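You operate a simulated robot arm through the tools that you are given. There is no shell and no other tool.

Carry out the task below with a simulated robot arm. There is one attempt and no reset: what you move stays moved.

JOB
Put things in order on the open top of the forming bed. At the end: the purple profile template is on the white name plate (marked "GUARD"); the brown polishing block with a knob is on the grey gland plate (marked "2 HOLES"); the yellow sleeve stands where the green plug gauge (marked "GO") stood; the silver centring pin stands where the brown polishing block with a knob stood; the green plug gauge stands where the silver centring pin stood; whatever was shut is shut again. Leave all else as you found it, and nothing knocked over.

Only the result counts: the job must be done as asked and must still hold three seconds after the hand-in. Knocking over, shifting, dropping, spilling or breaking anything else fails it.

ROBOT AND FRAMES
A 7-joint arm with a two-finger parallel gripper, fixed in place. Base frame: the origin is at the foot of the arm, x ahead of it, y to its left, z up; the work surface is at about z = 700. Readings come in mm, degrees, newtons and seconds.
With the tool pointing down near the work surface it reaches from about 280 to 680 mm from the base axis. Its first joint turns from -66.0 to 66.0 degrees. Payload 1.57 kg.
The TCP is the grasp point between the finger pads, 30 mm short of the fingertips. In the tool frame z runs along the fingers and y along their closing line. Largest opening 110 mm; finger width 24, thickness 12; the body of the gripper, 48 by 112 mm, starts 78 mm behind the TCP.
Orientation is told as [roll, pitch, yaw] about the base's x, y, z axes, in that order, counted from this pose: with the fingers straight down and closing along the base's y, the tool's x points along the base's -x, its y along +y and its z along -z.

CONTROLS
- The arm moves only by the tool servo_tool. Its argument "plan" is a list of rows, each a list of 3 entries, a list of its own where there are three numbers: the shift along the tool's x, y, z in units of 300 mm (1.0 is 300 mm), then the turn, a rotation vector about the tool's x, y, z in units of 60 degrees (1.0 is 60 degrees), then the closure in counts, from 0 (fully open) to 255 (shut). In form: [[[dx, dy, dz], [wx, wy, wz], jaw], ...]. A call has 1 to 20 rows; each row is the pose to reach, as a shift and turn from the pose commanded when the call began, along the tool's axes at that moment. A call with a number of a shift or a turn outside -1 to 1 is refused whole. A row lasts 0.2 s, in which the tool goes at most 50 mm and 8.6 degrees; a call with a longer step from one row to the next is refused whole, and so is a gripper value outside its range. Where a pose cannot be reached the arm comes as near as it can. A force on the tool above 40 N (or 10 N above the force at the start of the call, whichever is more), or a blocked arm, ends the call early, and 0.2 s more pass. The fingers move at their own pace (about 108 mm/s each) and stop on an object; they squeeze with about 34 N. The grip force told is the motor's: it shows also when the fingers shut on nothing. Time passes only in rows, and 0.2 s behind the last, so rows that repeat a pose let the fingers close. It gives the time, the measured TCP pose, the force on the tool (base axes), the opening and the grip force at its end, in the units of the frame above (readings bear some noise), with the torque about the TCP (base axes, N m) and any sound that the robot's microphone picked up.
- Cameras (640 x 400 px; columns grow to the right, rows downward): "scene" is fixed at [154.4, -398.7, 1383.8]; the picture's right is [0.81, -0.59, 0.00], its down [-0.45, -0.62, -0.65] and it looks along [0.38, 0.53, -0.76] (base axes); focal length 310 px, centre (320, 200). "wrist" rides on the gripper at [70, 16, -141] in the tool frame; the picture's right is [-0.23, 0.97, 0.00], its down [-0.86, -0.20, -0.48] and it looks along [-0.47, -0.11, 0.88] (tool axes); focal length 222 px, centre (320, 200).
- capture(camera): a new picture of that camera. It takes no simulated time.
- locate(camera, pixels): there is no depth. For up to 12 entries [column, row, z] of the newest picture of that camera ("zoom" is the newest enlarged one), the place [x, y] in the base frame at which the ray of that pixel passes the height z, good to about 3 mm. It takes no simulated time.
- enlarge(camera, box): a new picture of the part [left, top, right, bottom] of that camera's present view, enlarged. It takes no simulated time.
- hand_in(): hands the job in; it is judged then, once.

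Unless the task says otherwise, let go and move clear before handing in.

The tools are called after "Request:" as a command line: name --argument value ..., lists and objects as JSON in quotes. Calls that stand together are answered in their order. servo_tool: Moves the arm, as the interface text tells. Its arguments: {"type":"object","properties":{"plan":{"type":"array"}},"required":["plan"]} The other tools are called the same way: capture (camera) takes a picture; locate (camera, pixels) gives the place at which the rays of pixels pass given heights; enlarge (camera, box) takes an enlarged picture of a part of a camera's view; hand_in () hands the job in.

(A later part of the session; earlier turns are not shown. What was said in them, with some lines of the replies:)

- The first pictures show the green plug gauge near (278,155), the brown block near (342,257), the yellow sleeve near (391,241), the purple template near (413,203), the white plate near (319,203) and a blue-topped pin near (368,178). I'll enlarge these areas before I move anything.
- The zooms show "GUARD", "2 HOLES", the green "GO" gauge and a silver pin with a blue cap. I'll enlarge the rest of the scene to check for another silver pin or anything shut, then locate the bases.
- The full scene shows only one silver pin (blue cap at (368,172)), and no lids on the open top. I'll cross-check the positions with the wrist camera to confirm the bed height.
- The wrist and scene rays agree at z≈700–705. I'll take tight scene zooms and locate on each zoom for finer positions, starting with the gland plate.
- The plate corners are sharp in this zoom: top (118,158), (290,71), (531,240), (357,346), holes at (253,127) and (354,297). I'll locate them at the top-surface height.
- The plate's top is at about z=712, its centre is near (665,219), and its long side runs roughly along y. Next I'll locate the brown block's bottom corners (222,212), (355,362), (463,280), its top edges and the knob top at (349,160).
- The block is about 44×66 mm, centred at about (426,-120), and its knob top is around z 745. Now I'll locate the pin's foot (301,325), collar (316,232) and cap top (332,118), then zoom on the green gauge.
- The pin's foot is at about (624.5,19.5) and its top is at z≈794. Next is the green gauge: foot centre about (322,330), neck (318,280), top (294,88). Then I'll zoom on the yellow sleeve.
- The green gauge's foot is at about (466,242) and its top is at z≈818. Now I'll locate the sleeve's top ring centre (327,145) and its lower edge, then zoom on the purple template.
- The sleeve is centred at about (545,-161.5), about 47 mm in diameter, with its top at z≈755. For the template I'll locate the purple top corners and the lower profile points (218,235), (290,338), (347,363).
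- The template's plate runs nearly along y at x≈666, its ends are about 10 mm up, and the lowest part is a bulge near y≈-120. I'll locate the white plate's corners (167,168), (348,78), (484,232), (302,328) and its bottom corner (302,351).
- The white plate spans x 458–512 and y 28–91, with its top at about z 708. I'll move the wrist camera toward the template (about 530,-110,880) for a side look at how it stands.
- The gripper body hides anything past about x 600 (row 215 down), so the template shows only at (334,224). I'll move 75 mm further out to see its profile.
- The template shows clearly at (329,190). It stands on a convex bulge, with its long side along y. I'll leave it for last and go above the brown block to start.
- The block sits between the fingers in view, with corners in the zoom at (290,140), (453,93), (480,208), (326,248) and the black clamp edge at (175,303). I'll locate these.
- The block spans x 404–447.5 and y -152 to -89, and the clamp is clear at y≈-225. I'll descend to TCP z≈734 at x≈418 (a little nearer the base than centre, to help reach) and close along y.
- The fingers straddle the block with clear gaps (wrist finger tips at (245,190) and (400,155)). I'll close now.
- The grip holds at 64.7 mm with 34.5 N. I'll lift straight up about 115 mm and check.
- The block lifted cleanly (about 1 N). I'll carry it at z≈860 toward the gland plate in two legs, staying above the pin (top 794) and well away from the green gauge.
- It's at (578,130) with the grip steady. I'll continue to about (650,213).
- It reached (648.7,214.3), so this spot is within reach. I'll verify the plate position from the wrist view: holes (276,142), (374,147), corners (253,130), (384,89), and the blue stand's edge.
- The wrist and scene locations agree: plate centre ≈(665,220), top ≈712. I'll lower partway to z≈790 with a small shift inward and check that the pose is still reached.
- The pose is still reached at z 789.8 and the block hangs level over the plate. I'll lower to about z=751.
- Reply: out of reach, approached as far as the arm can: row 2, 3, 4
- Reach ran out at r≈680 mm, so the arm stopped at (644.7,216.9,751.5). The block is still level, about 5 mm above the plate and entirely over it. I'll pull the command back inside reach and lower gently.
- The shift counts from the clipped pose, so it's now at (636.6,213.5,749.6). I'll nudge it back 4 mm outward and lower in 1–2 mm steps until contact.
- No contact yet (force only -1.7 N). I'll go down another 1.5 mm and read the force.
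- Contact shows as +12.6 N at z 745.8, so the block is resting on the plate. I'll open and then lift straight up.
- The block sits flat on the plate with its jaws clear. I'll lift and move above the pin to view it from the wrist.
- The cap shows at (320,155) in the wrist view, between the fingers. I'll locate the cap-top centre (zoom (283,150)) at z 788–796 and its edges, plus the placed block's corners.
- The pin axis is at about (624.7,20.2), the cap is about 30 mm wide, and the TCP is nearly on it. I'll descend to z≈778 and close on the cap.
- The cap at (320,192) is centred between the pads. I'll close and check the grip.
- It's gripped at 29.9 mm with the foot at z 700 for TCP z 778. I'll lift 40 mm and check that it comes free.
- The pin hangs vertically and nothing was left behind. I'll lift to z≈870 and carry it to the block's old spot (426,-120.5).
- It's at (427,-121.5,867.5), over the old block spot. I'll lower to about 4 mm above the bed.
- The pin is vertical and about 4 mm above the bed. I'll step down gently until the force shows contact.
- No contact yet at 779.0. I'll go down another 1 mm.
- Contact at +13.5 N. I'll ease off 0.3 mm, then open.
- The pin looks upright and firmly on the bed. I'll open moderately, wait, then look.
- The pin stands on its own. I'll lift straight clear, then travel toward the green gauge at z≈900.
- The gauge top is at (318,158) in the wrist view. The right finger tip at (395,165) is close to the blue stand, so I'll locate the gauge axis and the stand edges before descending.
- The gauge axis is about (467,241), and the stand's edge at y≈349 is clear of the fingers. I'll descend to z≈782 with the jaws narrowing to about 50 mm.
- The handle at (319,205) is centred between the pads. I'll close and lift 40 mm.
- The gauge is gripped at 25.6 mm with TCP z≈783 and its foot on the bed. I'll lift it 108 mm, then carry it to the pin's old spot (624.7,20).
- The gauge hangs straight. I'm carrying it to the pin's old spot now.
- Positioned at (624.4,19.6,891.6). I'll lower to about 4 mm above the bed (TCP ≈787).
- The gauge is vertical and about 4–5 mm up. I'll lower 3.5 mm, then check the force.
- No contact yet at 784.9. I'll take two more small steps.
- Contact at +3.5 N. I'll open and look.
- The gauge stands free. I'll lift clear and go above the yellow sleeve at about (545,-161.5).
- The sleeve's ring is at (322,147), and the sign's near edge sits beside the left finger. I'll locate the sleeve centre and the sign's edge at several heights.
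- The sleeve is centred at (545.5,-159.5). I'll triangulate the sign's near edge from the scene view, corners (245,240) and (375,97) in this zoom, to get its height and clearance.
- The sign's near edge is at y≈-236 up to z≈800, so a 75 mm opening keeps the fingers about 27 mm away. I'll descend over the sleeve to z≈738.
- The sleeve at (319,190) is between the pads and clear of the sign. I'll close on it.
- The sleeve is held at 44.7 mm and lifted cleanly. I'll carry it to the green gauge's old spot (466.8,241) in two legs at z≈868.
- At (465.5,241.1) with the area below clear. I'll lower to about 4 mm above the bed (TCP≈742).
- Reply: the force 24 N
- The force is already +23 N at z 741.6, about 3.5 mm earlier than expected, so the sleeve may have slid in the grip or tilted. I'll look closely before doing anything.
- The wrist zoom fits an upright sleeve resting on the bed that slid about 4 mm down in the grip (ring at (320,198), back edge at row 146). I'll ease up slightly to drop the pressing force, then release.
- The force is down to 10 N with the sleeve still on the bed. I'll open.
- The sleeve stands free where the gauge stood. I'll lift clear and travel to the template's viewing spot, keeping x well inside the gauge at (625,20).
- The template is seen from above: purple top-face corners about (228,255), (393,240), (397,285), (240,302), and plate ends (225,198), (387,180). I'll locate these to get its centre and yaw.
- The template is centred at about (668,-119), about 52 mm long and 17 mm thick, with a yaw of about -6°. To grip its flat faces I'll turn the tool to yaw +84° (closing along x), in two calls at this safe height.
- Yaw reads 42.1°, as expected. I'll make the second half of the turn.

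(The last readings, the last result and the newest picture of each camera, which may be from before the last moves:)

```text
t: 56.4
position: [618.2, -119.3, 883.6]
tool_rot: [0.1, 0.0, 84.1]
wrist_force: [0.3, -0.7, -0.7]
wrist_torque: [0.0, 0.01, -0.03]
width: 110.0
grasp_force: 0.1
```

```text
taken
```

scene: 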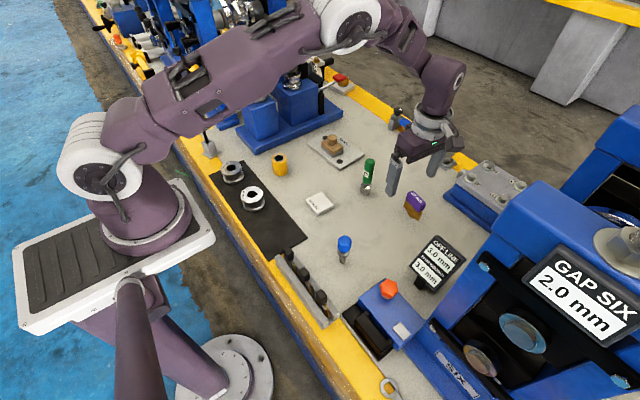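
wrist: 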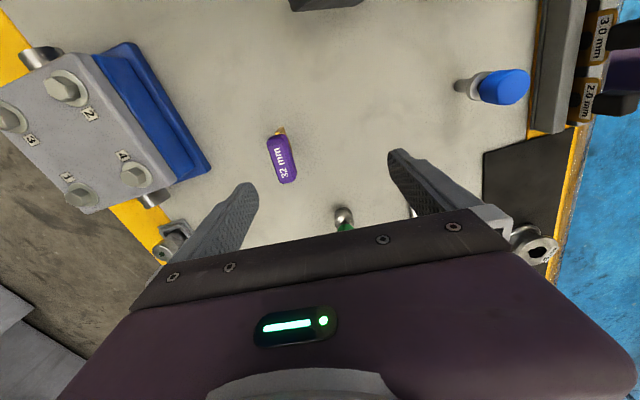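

The turn is done and the template is at (281,155) in this view. I'll shift 50 mm outward in base x (tool -y) so it's between the fingers.

Request:
servo_tool --plan '[[[-0.009, -0.083, 0], [0, 0, 0], 0], [[-0.0174, -0.1657, 0.05], [0, 0, 0], 0], [[-0.0174, -0.1657, 0.05], [0, 0, 0], 0]]'

Request:
capture --camera "wrist"

Request:
enlarge --camera "wrist" --box '[260, 100, 380, 215]'

```text
t: 57.2
position: [666.8, -120.7, 870.7]
tool_rot: [0.0, 0.0, 84.0]
wrist_force: [0.2, -0.6, -0.6]
wrist_torque: [-0.01, -0.01, -0.01]
width: 110.1
grasp_force: 0.0
```

```text
taken
```

wrist: 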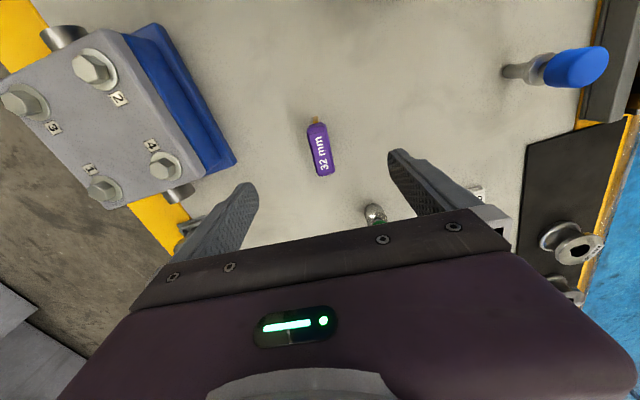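

```text
3.48 times, centred on (320, 158) of wrist
```

zoom: 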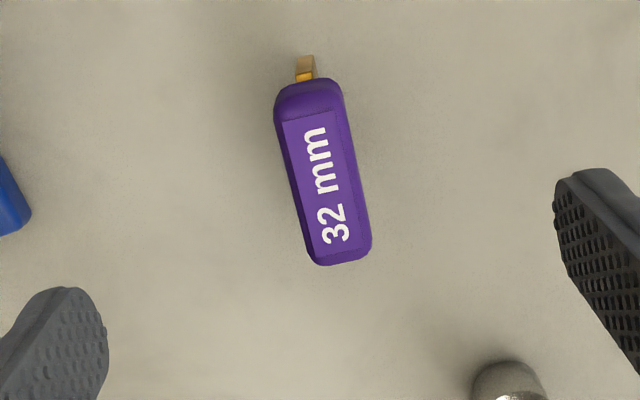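

The template is between the fingers, with its label from (283,122) to (357,247) in the zoom. I'll locate its outline from this view to refine centre and yaw.

Request:
locate --camera "zoom" --pixels '[[283, 122, 777], [327, 112, 777], [357, 247, 777], [313, 257, 777], [320, 184, 777], [277, 115, 765], [343, 100, 765], [371, 245, 765], [312, 262, 765], [306, 57, 710], [320, 184, 777], [323, 180, 765]]'

Request:
locate --camera "wrist" --pixels '[[232, 160, 740], [232, 160, 720], [170, 35, 740], [205, 150, 740]]'

```text
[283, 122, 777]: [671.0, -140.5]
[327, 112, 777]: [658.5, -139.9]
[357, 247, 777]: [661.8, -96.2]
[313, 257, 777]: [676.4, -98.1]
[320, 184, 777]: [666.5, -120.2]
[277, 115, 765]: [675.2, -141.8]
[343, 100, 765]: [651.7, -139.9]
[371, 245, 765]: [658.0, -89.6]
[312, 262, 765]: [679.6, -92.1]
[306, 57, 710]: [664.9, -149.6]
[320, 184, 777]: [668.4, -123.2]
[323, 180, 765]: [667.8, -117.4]
```

```text
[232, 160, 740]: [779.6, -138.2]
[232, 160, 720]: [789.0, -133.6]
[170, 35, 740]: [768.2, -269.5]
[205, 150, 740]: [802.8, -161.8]
```

The centre is confirmed at (667,-119), the yaw matches, and the nearest obstacle is at x≥768. I'll descend to z≈762 with the jaws at about 60 mm.

Request:
servo_tool --plan '[[[-0.004, 0.0, 0.1], [0, 0, 0], 60], [[-0.004, 0.0, 0.2], [0, 0, 0], 116], [[-0.004, 0.0, 0.3], [0, 0, 0], 116], [[-0.004, 0.0, 0.362], [0, 0, 0], 116], [[-0.004, 0.0, 0.362], [0, 0, 0], 116]]'

Request:
capture --camera "wrist"

Request:
enlarge --camera "wrist" --box '[240, 100, 400, 230]'

Request:
enlarge --camera "scene" --box '[375, 150, 455, 225]'

```text
t: 58.4
position: [666.6, -117.5, 761.4]
tool_rot: [0.1, -0.1, 84.0]
wrist_force: [-0.3, -0.9, 0.1]
wrist_torque: [-0.02, 0.01, 0.0]
width: 59.8
grasp_force: 0.0
```

```text
taken
```

wrist: 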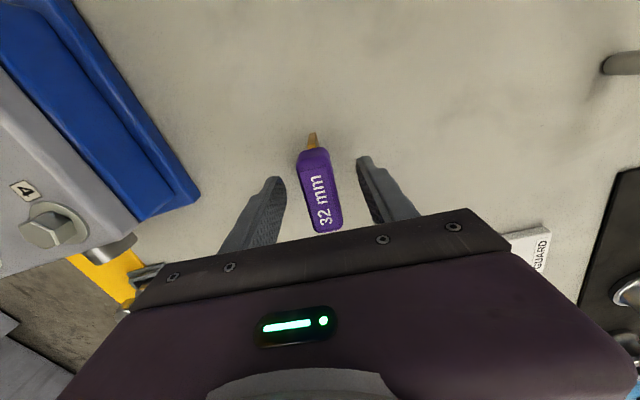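

```text
3.08 times, centred on (320, 165) of wrist
```

zoom: 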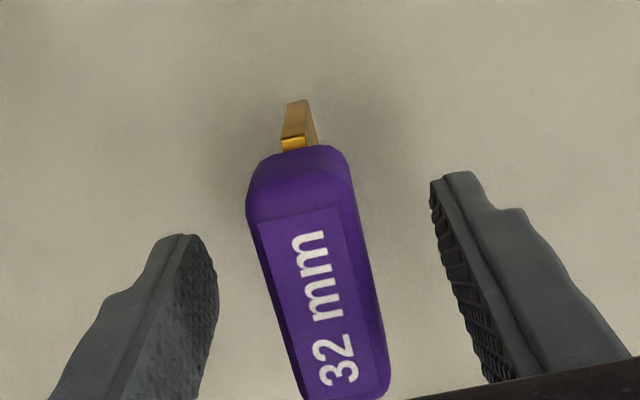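

```text
5.33 times, centred on (415, 188) of scene
```

zoom: 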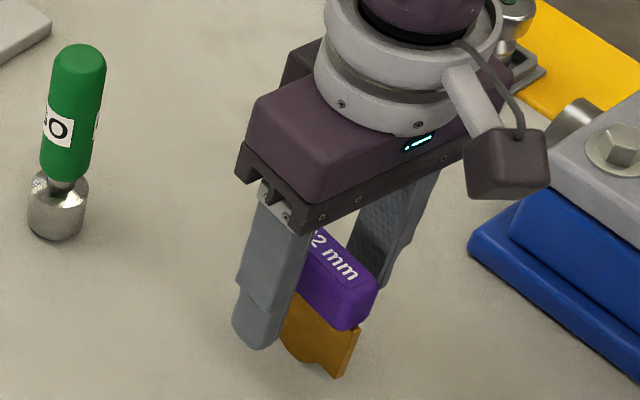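

The template sits centred between the pads. I'll close in stages so it isn't knocked.

Request:
servo_tool --plan '[[[0, 0, 0], [0, 0, 0], 180], [[0, 0, 0], [0, 0, 0], 195], [[0, 0, 0], [0, 0, 0], 203], [[0, 0, 0], [0, 0, 0], 209], [[0, 0, 0], [0, 0, 0], 215], [[0, 0, 0], [0, 0, 0], 225], [[0, 0, 0], [0, 0, 0], 255], [[0, 0, 0], [0, 0, 0], 255]]'

Request:
enlarge --camera "wrist" --box '[240, 100, 400, 230]'

Request:
enlarge --camera "scene" --box '[375, 150, 455, 225]'

```text
t: 60.2
position: [665.8, -117.2, 761.4]
tool_rot: [-0.1, 0.1, 84.0]
wrist_force: [-0.6, -0.1, 1.0]
wrist_torque: [0.04, -0.02, 0.0]
width: 21.6
grasp_force: 33.9
```

```text
3.08 times, centred on (320, 165) of wrist
```

zoom: 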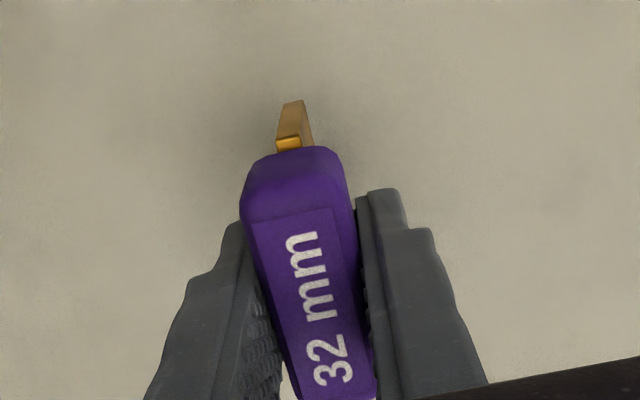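

```text
5.33 times, centred on (415, 188) of scene
```

zoom: 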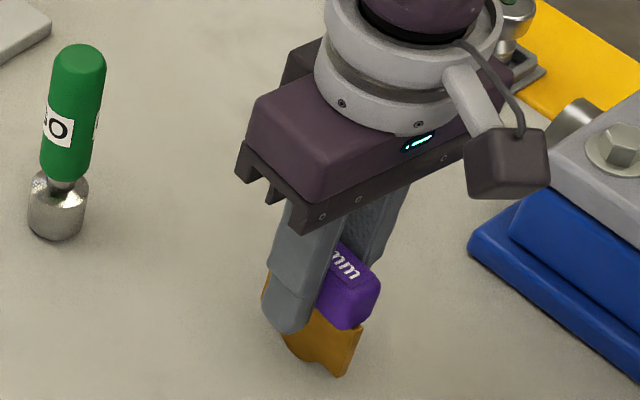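

It's gripped at 21.6 mm with TCP z 761.4 while the foot is on the bed. I'll lift gently and check for slip or tilt.

Request:
servo_tool --plan '[[[0, 0, -0.03], [0, 0, 0], 255], [[0, 0, -0.09], [0, 0, 0], 255], [[0, 0, -0.18], [0, 0, 0], 255], [[0, 0, -0.28], [0, 0, 0], 255], [[0, 0, -0.38], [0, 0, 0], 255], [[0, 0, -0.43], [0, 0, 0], 255], [[0, 0, -0.43], [0, 0, 0], 255]]'

Request:
enlarge --camera "wrist" --box '[240, 100, 400, 230]'

Request:
enlarge --camera "scene" --box '[375, 100, 465, 185]'

```text
t: 61.8
position: [666.6, -118.6, 889.7]
tool_rot: [0.1, 0.0, 84.1]
wrist_force: [-0.1, -0.3, -0.8]
wrist_torque: [0.0, 0.01, 0.01]
width: 21.5
grasp_force: 33.6
```

```text
3.08 times, centred on (320, 165) of wrist
```

zoom: 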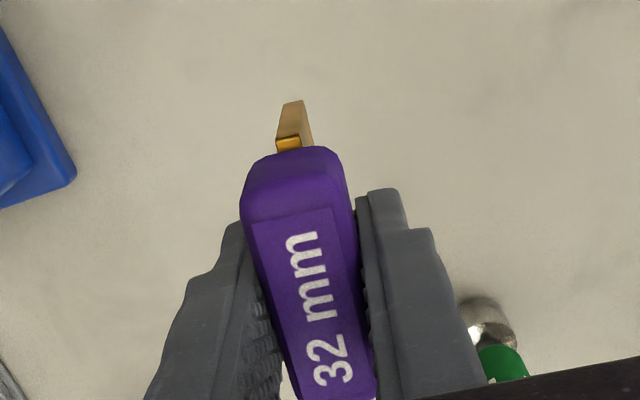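

```text
4.71 times, centred on (420, 142) of scene
```

zoom: 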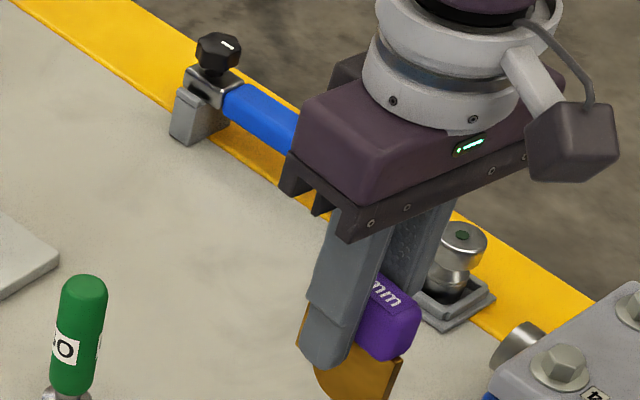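

There's no slip or tilt: the wrist zoom is identical to the one before lifting. I'll carry the template to above the white plate centre (485.6,59.5).

Request:
servo_tool --plan '[[[-0.088, 0.11, 0], [0, 0, 0], 255], [[-0.176, 0.221, 0], [0, 0, 0], 255], [[-0.264, 0.331, 0], [0, 0, 0], 255], [[-0.352, 0.442, 0], [0, 0, 0], 255], [[-0.44, 0.552, 0], [0, 0, 0], 255], [[-0.528, 0.663, 0], [0, 0, 0], 255], [[-0.528, 0.663, 0], [0, 0, 0], 255]]'

Request:
capture --camera "wrist"

Request:
enlarge --camera "wrist" --box '[220, 80, 420, 230]'

Request:
capture --camera "scene"

```text
t: 63.4
position: [485.2, 60.7, 889.8]
tool_rot: [0.0, 0.0, 84.0]
wrist_force: [-0.2, 0.5, -0.5]
wrist_torque: [0.0, 0.01, -0.03]
width: 21.5
grasp_force: 33.9
```

```text
taken
```

wrist: 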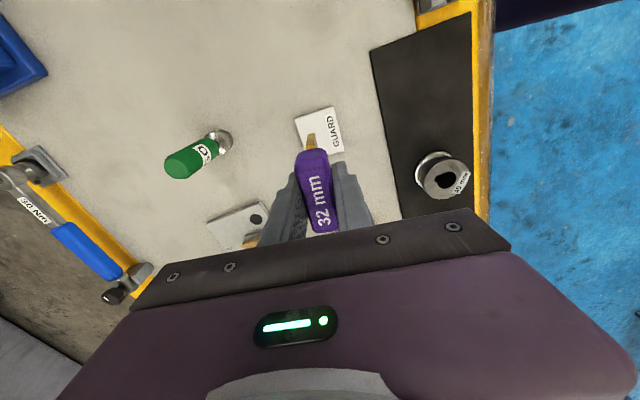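

```text
2.67 times, centred on (320, 155) of wrist
```

zoom: 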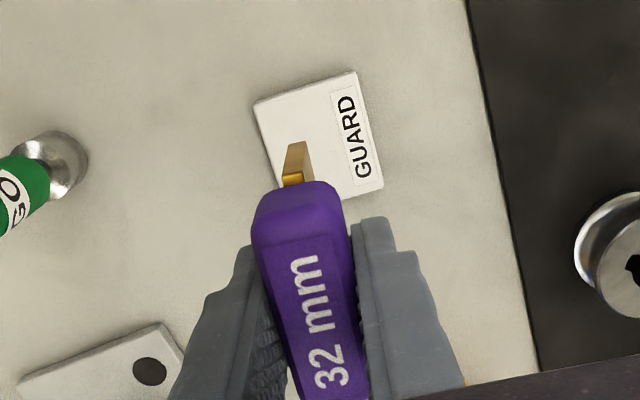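

```text
taken
```

scene: 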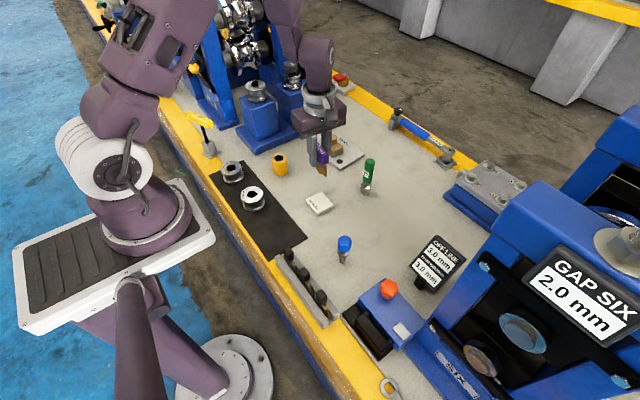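

The plate is visible below, with zoom corners (254,105), (355,72), (382,188). I'll relocate them from here to verify the alignment.

Request:
enlarge --camera "wrist" --box '[220, 80, 420, 230]'

Request:
locate --camera "wrist" --pixels '[[295.3, 119.4, 708], [333.1, 107, 708], [343.3, 150.5, 708], [295.3, 119.4, 708], [333.1, 107, 708], [343.3, 150.5, 708]]'

```text
2.67 times, centred on (320, 155) of wrist
```

zoom: 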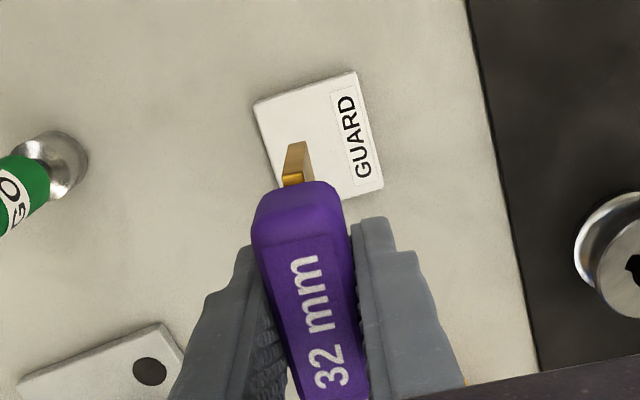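

```text
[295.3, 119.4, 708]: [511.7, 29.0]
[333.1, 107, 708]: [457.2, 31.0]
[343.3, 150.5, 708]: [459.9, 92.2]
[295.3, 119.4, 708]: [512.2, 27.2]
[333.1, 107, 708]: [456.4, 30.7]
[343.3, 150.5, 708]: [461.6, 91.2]
```

The plate centre is (486.4,59.9), right under the template. Contact is expected near TCP z≈770, so I'll lower to about 776 first.

Request:
servo_tool --plan '[[[0.0, -0.003, 0.12], [0, 0, 0], 255], [[0.0, -0.003, 0.24], [0, 0, 0], 255], [[0.0, -0.003, 0.34], [0, 0, 0], 255], [[0.0, -0.003, 0.379], [0, 0, 0], 255], [[0.0, -0.003, 0.379], [0, 0, 0], 255]]'

Request:
capture --camera "wrist"

Request:
enlarge --camera "scene" --box '[290, 165, 350, 220]'

```text
t: 64.6
position: [488.5, 61.8, 776.1]
tool_rot: [0.0, -0.1, 84.0]
wrist_force: [0.0, -0.4, -1.5]
wrist_torque: [0.01, 0.02, 0.04]
width: 21.7
grasp_force: 34.0
```

```text
taken
```

wrist: 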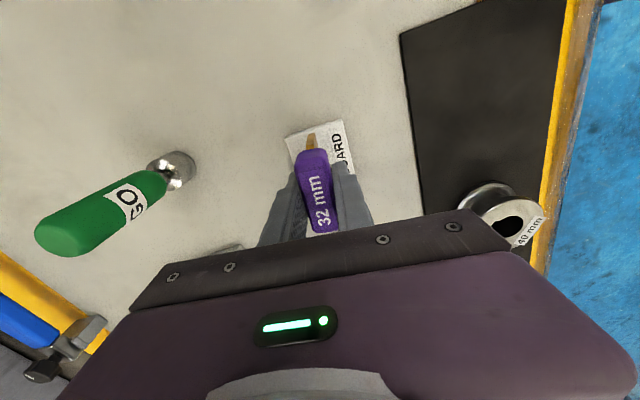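

```text
7.27 times, centred on (320, 192) of scene
```

zoom: 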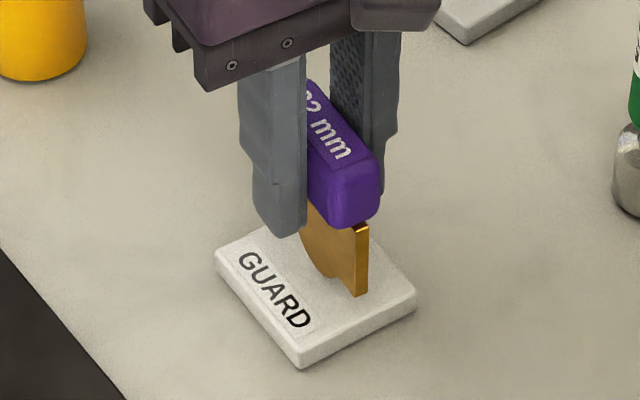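

The template is upright over the plate and about 6 mm up. I'll lower 3.5 mm in small steps.

Request:
servo_tool --plan '[[[0, 0, 0.004], [0, 0, 0], 255], [[0, 0, 0.008], [0, 0, 0], 255], [[0, 0, 0.012], [0, 0, 0], 255], [[0, 0, 0.012], [0, 0, 0], 255]]'

```text
t: 65.6
position: [487.1, 61.0, 773.0]
tool_rot: [0.0, 0.0, 84.0]
wrist_force: [-2.7, 0.3, 23.6]
wrist_torque: [0.01, 0.14, -0.01]
width: 21.5
grasp_force: 33.9
```

Contact at +23.6 N at z 773. I'll back off a fraction to lower the pressing force.

Request:
servo_tool --plan '[[[0, 0, -0.0018], [0, 0, 0], 255], [[0, 0, -0.0018], [0, 0, 0], 255]]'

Request:
enlarge --camera "scene" --box '[290, 165, 350, 220]'

Request:
enlarge --camera "wrist" --box '[240, 100, 400, 230]'

```text
t: 66.2
position: [487.5, 60.4, 771.9]
tool_rot: [-0.1, 0.1, 84.0]
wrist_force: [1.1, 1.1, 19.6]
wrist_torque: [-0.03, -0.09, -0.02]
width: 21.5
grasp_force: 33.7
```

```text
7.27 times, centred on (320, 192) of scene
```

zoom: 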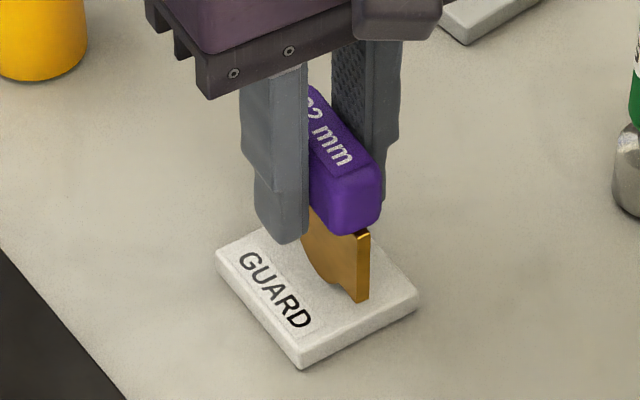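

```text
3.08 times, centred on (320, 165) of wrist
```

zoom: 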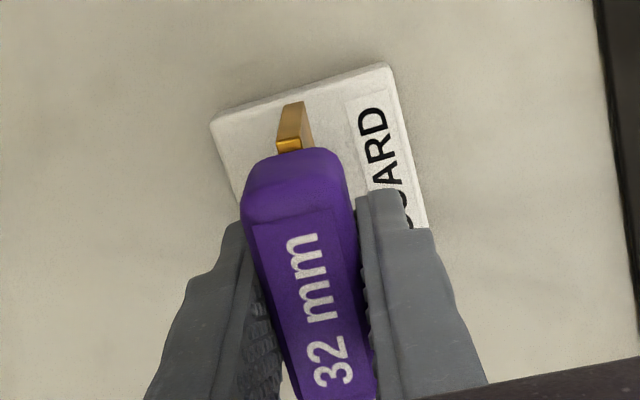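

Still 19.6 N, with the template upright on the plate. I'll back off a bit more.

Request:
servo_tool --plan '[[[0, 0, -0.0015], [0, 0, 0], 255], [[0, 0, -0.003], [0, 0, 0], 255], [[0, 0, -0.003], [0, 0, 0], 255]]'

```text
t: 67.0
position: [487.8, 60.7, 773.8]
tool_rot: [0.1, 0.0, 84.0]
wrist_force: [0.7, 1.2, 3.1]
wrist_torque: [0.11, -0.07, -0.04]
width: 21.3
grasp_force: 34.4
```

Light contact at 3 N. I'll open gradually and check that it stays standing.

Request:
servo_tool --plan '[[[0, 0, 0], [0, 0, 0], 198], [[0, 0, 0], [0, 0, 0], 185], [[0, 0, 0], [0, 0, 0], 160], [[0, 0, 0], [0, 0, 0], 130], [[0, 0, 0], [0, 0, 0], 110], [[0, 0, 0], [0, 0, 0], 110]]'

Request:
enlarge --camera "scene" --box '[290, 165, 350, 220]'

Request:
enlarge --camera "wrist" --box '[240, 100, 400, 230]'

```text
t: 68.4
position: [486.4, 60.7, 773.9]
tool_rot: [0.0, 0.0, 84.1]
wrist_force: [0.6, -0.3, 0.2]
wrist_torque: [0.01, 0.03, -0.02]
width: 62.7
grasp_force: 0.0
```

```text
7.27 times, centred on (320, 192) of scene
```

zoom: 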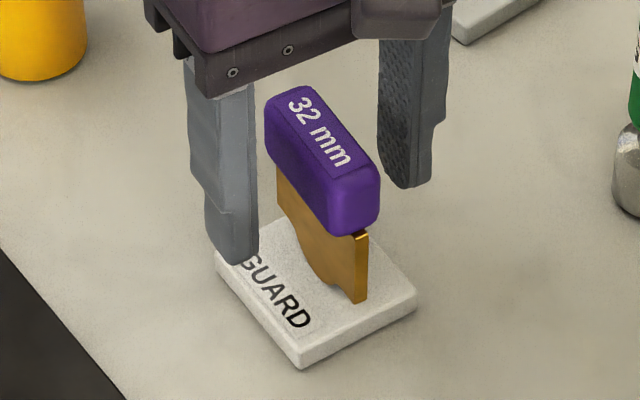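

```text
3.08 times, centred on (320, 165) of wrist
```

zoom: 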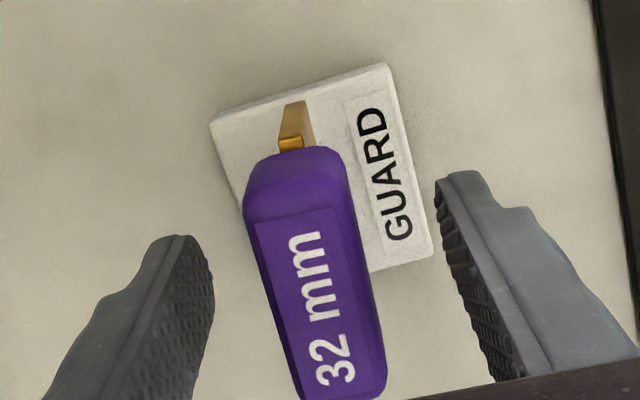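

The template stands free on the plate. I'll lift straight up and clear, then inspect everything.

Request:
servo_tool --plan '[[[0, 0, -0.05], [0, 0, 0], 100], [[0, 0, -0.15], [0, 0, 0], 60], [[0, 0, -0.3], [0, 0, 0], 0], [[0, 0, -0.45], [0, 0, 0], 0], [[0, 0, -0.6], [0, 0, 0], 0], [[0, 0, -0.7], [0, 0, 0], 0], [[0, 0, -0.7], [0, 0, 0], 0]]'

Request:
capture --camera "scene"

Request:
capture --camera "wrist"

Request:
enlarge --camera "scene" --box '[230, 120, 350, 220]'

Request:
enlarge --camera "scene" --box '[310, 150, 450, 290]'

```text
t: 70.0
position: [487.3, 61.4, 983.7]
tool_rot: [0.0, 0.1, 84.0]
wrist_force: [-0.5, -0.5, 0.9]
wrist_torque: [-0.02, -0.01, 0.0]
width: 109.6
grasp_force: 0.0
```

```text
taken
```

scene: 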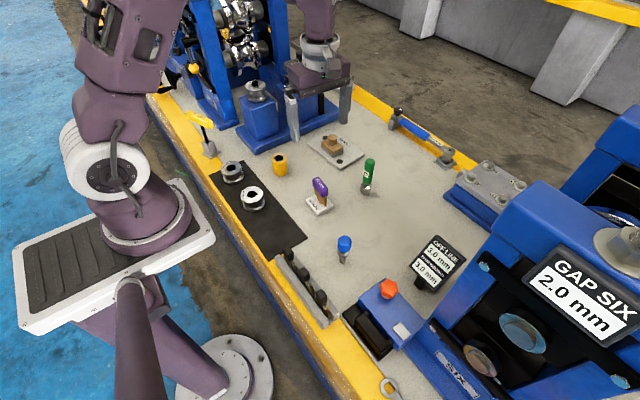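

```text
taken
```

wrist: 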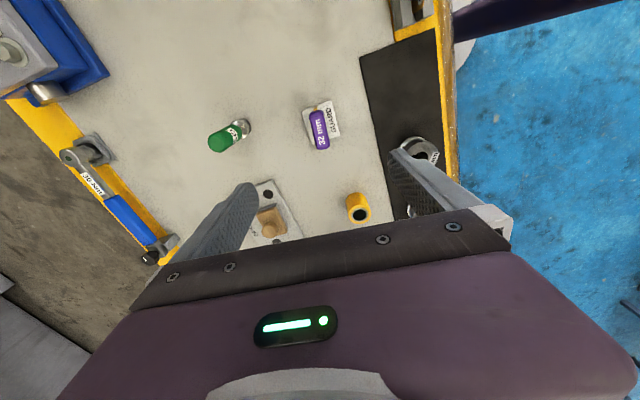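

```text
4.00 times, centred on (290, 170) of scene
```

zoom: 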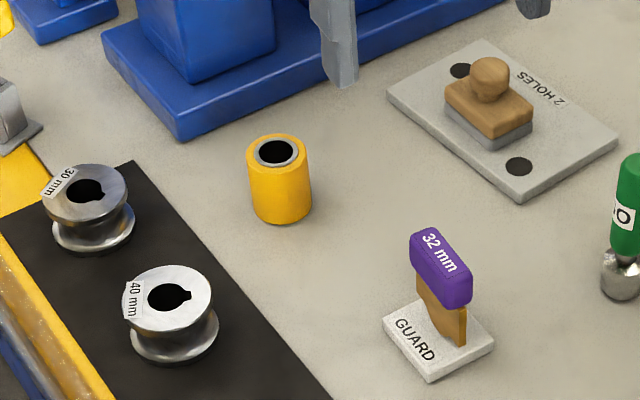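

```text
2.86 times, centred on (380, 220) of scene
```

zoom: 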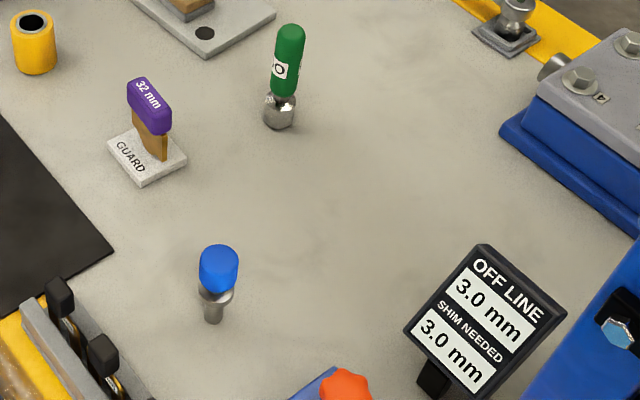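

Everything stands: sleeve, gauge, pin, template on "GUARD" and block on "2 HOLES". I'll verify the final foot positions against the original spots.

Request:
locate --camera "zoom" --pixels '[[213, 315, 700], [213, 315, 700], [277, 116, 700], [277, 116, 700], [34, 62, 700], [110, 140, 708], [187, 162, 708], [140, 185, 703]]'

Request:
enlarge --camera "scene" --box '[255, 140, 315, 190]'

```text
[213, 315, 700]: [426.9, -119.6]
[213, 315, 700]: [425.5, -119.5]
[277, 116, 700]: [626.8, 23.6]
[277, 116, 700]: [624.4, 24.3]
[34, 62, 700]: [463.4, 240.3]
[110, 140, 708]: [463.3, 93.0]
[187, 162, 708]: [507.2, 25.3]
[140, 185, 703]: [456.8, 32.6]
```

```text
8.00 times, centred on (285, 165) of scene
```

zoom: 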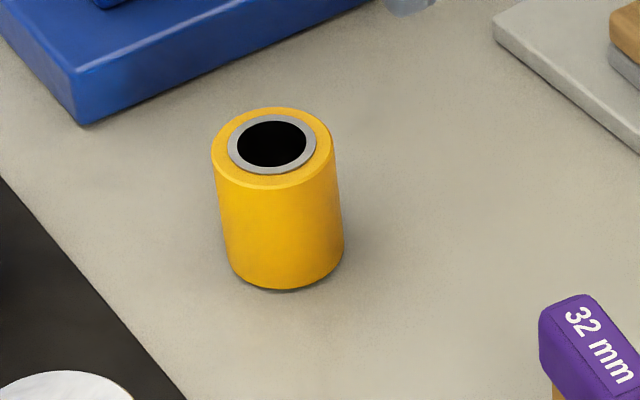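

The pin is at (426,-119.5), the gauge at (625.5,24) using a rough pixel, and the sleeve is near (463–467,240). I'll check the sleeve's top ring centre at (272,145) and the gauge foot more precisely.

Request:
locate --camera "zoom" --pixels '[[272, 145, 755], [272, 145, 755], [212, 155, 753], [334, 150, 753], [285, 289, 700]]'

Request:
enlarge --camera "scene" --box '[340, 150, 400, 200]'

```text
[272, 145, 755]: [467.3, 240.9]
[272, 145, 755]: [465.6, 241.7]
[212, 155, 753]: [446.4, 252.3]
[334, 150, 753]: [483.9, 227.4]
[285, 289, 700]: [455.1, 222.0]
```

```text
8.00 times, centred on (370, 175) of scene
```

zoom: 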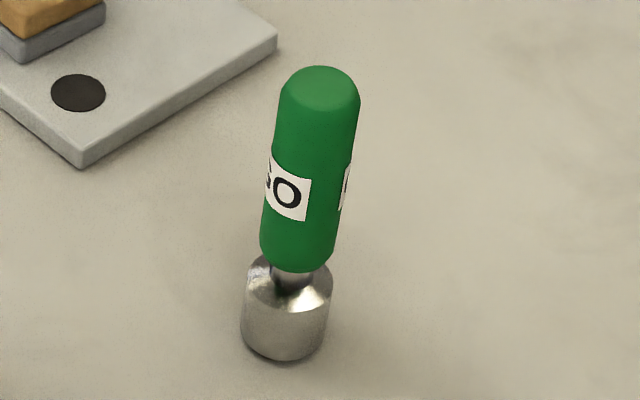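

Request:
locate --camera "zoom" --pixels '[[283, 332, 700], [283, 332, 700], [319, 88, 818], [319, 88, 818], [290, 275, 730]]'

Request:
enlarge --camera "scene" --box '[290, 120, 380, 176]'

```text
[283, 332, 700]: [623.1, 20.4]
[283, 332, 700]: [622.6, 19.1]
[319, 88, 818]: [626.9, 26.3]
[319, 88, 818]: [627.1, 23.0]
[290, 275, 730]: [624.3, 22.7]
```

```text
7.11 times, centred on (335, 148) of scene
```

zoom: 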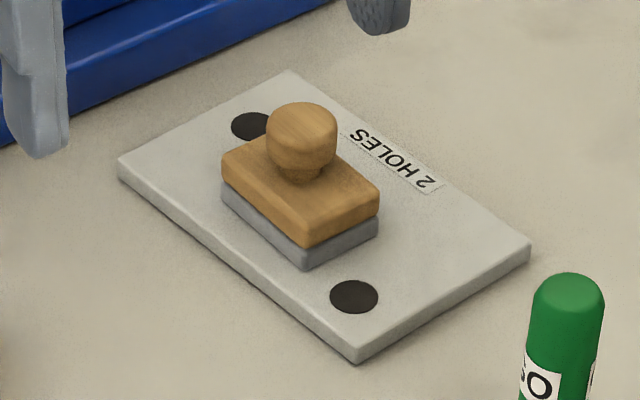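

The gauge foot is at (623,20), the sleeve at (466.5,241), and the block is fully on the unmoved gland plate (corners (118,158), (357,346), (531,240) unchanged). I'll idle about 2 s and confirm nothing drifts before handing in.

Request:
servo_tool --plan '[[[0, 0, 0], [0, 0, 0], 0], [[0, 0, 0], [0, 0, 0], 0], [[0, 0, 0], [0, 0, 0], 0], [[0, 0, 0], [0, 0, 0], 0], [[0, 0, 0], [0, 0, 0], 0], [[0, 0, 0], [0, 0, 0], 0], [[0, 0, 0], [0, 0, 0], 0], [[0, 0, 0], [0, 0, 0], 0], [[0, 0, 0], [0, 0, 0], 0], [[0, 0, 0], [0, 0, 0], 0]]'

Request:
enlarge --camera "scene" --box '[250, 110, 430, 290]'

Request:
enlarge --camera "scene" --box '[295, 165, 345, 220]'

```text
t: 72.2
position: [485.9, 59.7, 983.3]
tool_rot: [0.0, 0.0, 84.0]
wrist_force: [-0.7, -0.6, 0.2]
wrist_torque: [-0.03, -0.04, 0.0]
width: 110.0
grasp_force: 0.0
```

```text
2.22 times, centred on (340, 200) of scene
```

zoom: 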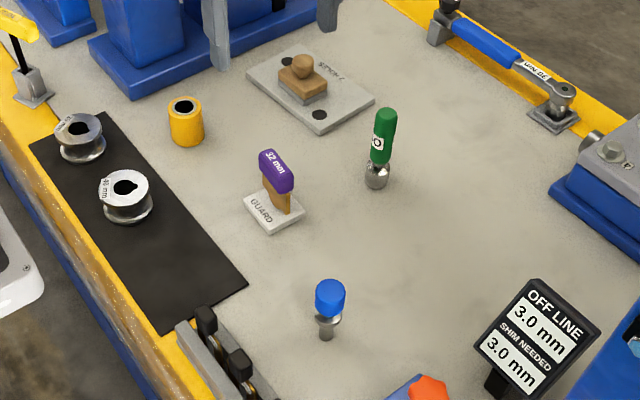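

```text
7.27 times, centred on (320, 192) of scene
```

zoom: 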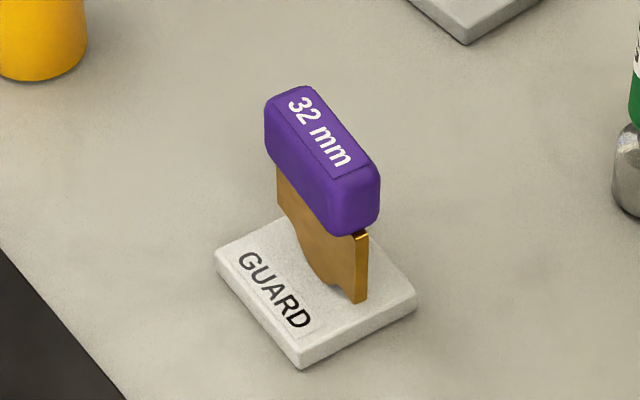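

After 2 s the template at (320,170) still stands in the same place on "GUARD". The sleeve, gauge, pin and block are unchanged too, and the gripper is open and clear, so I'll hand in.

Request:
hand_in

```text
The job is handed in.
```

All five pieces are in place and the job is handed in. In the last pictures, after about two seconds with the gripper open and well clear, nothing had moved.

| Piece | Where it is now | Position |
|---|---|---|
| Brown polishing block | On the grey "2 HOLES" plate | About 16 mm nearer the arm than the plate's centre |
| Silver centring pin (blue cap) | Where the block stood | About (426, -120) |
| Green "GO" plug gauge | Where the pin stood | About (624, 20) |
| Yellow sleeve | Where the gauge stood | About (466, 241) |
| Purple template | Standing on the white "GUARD" plate | About the plate's centre |

- **Block off-centre:** the plate's centre is slightly beyond the arm's reach at that height. The block still lies fully on the plate.
- **Sleeve:** it slid about 4 mm down in the grip while being carried. It was set down upright.
- **Nothing to shut:** I saw nothing shut on the open top and opened nothing. Everything else looks as it did at the start.
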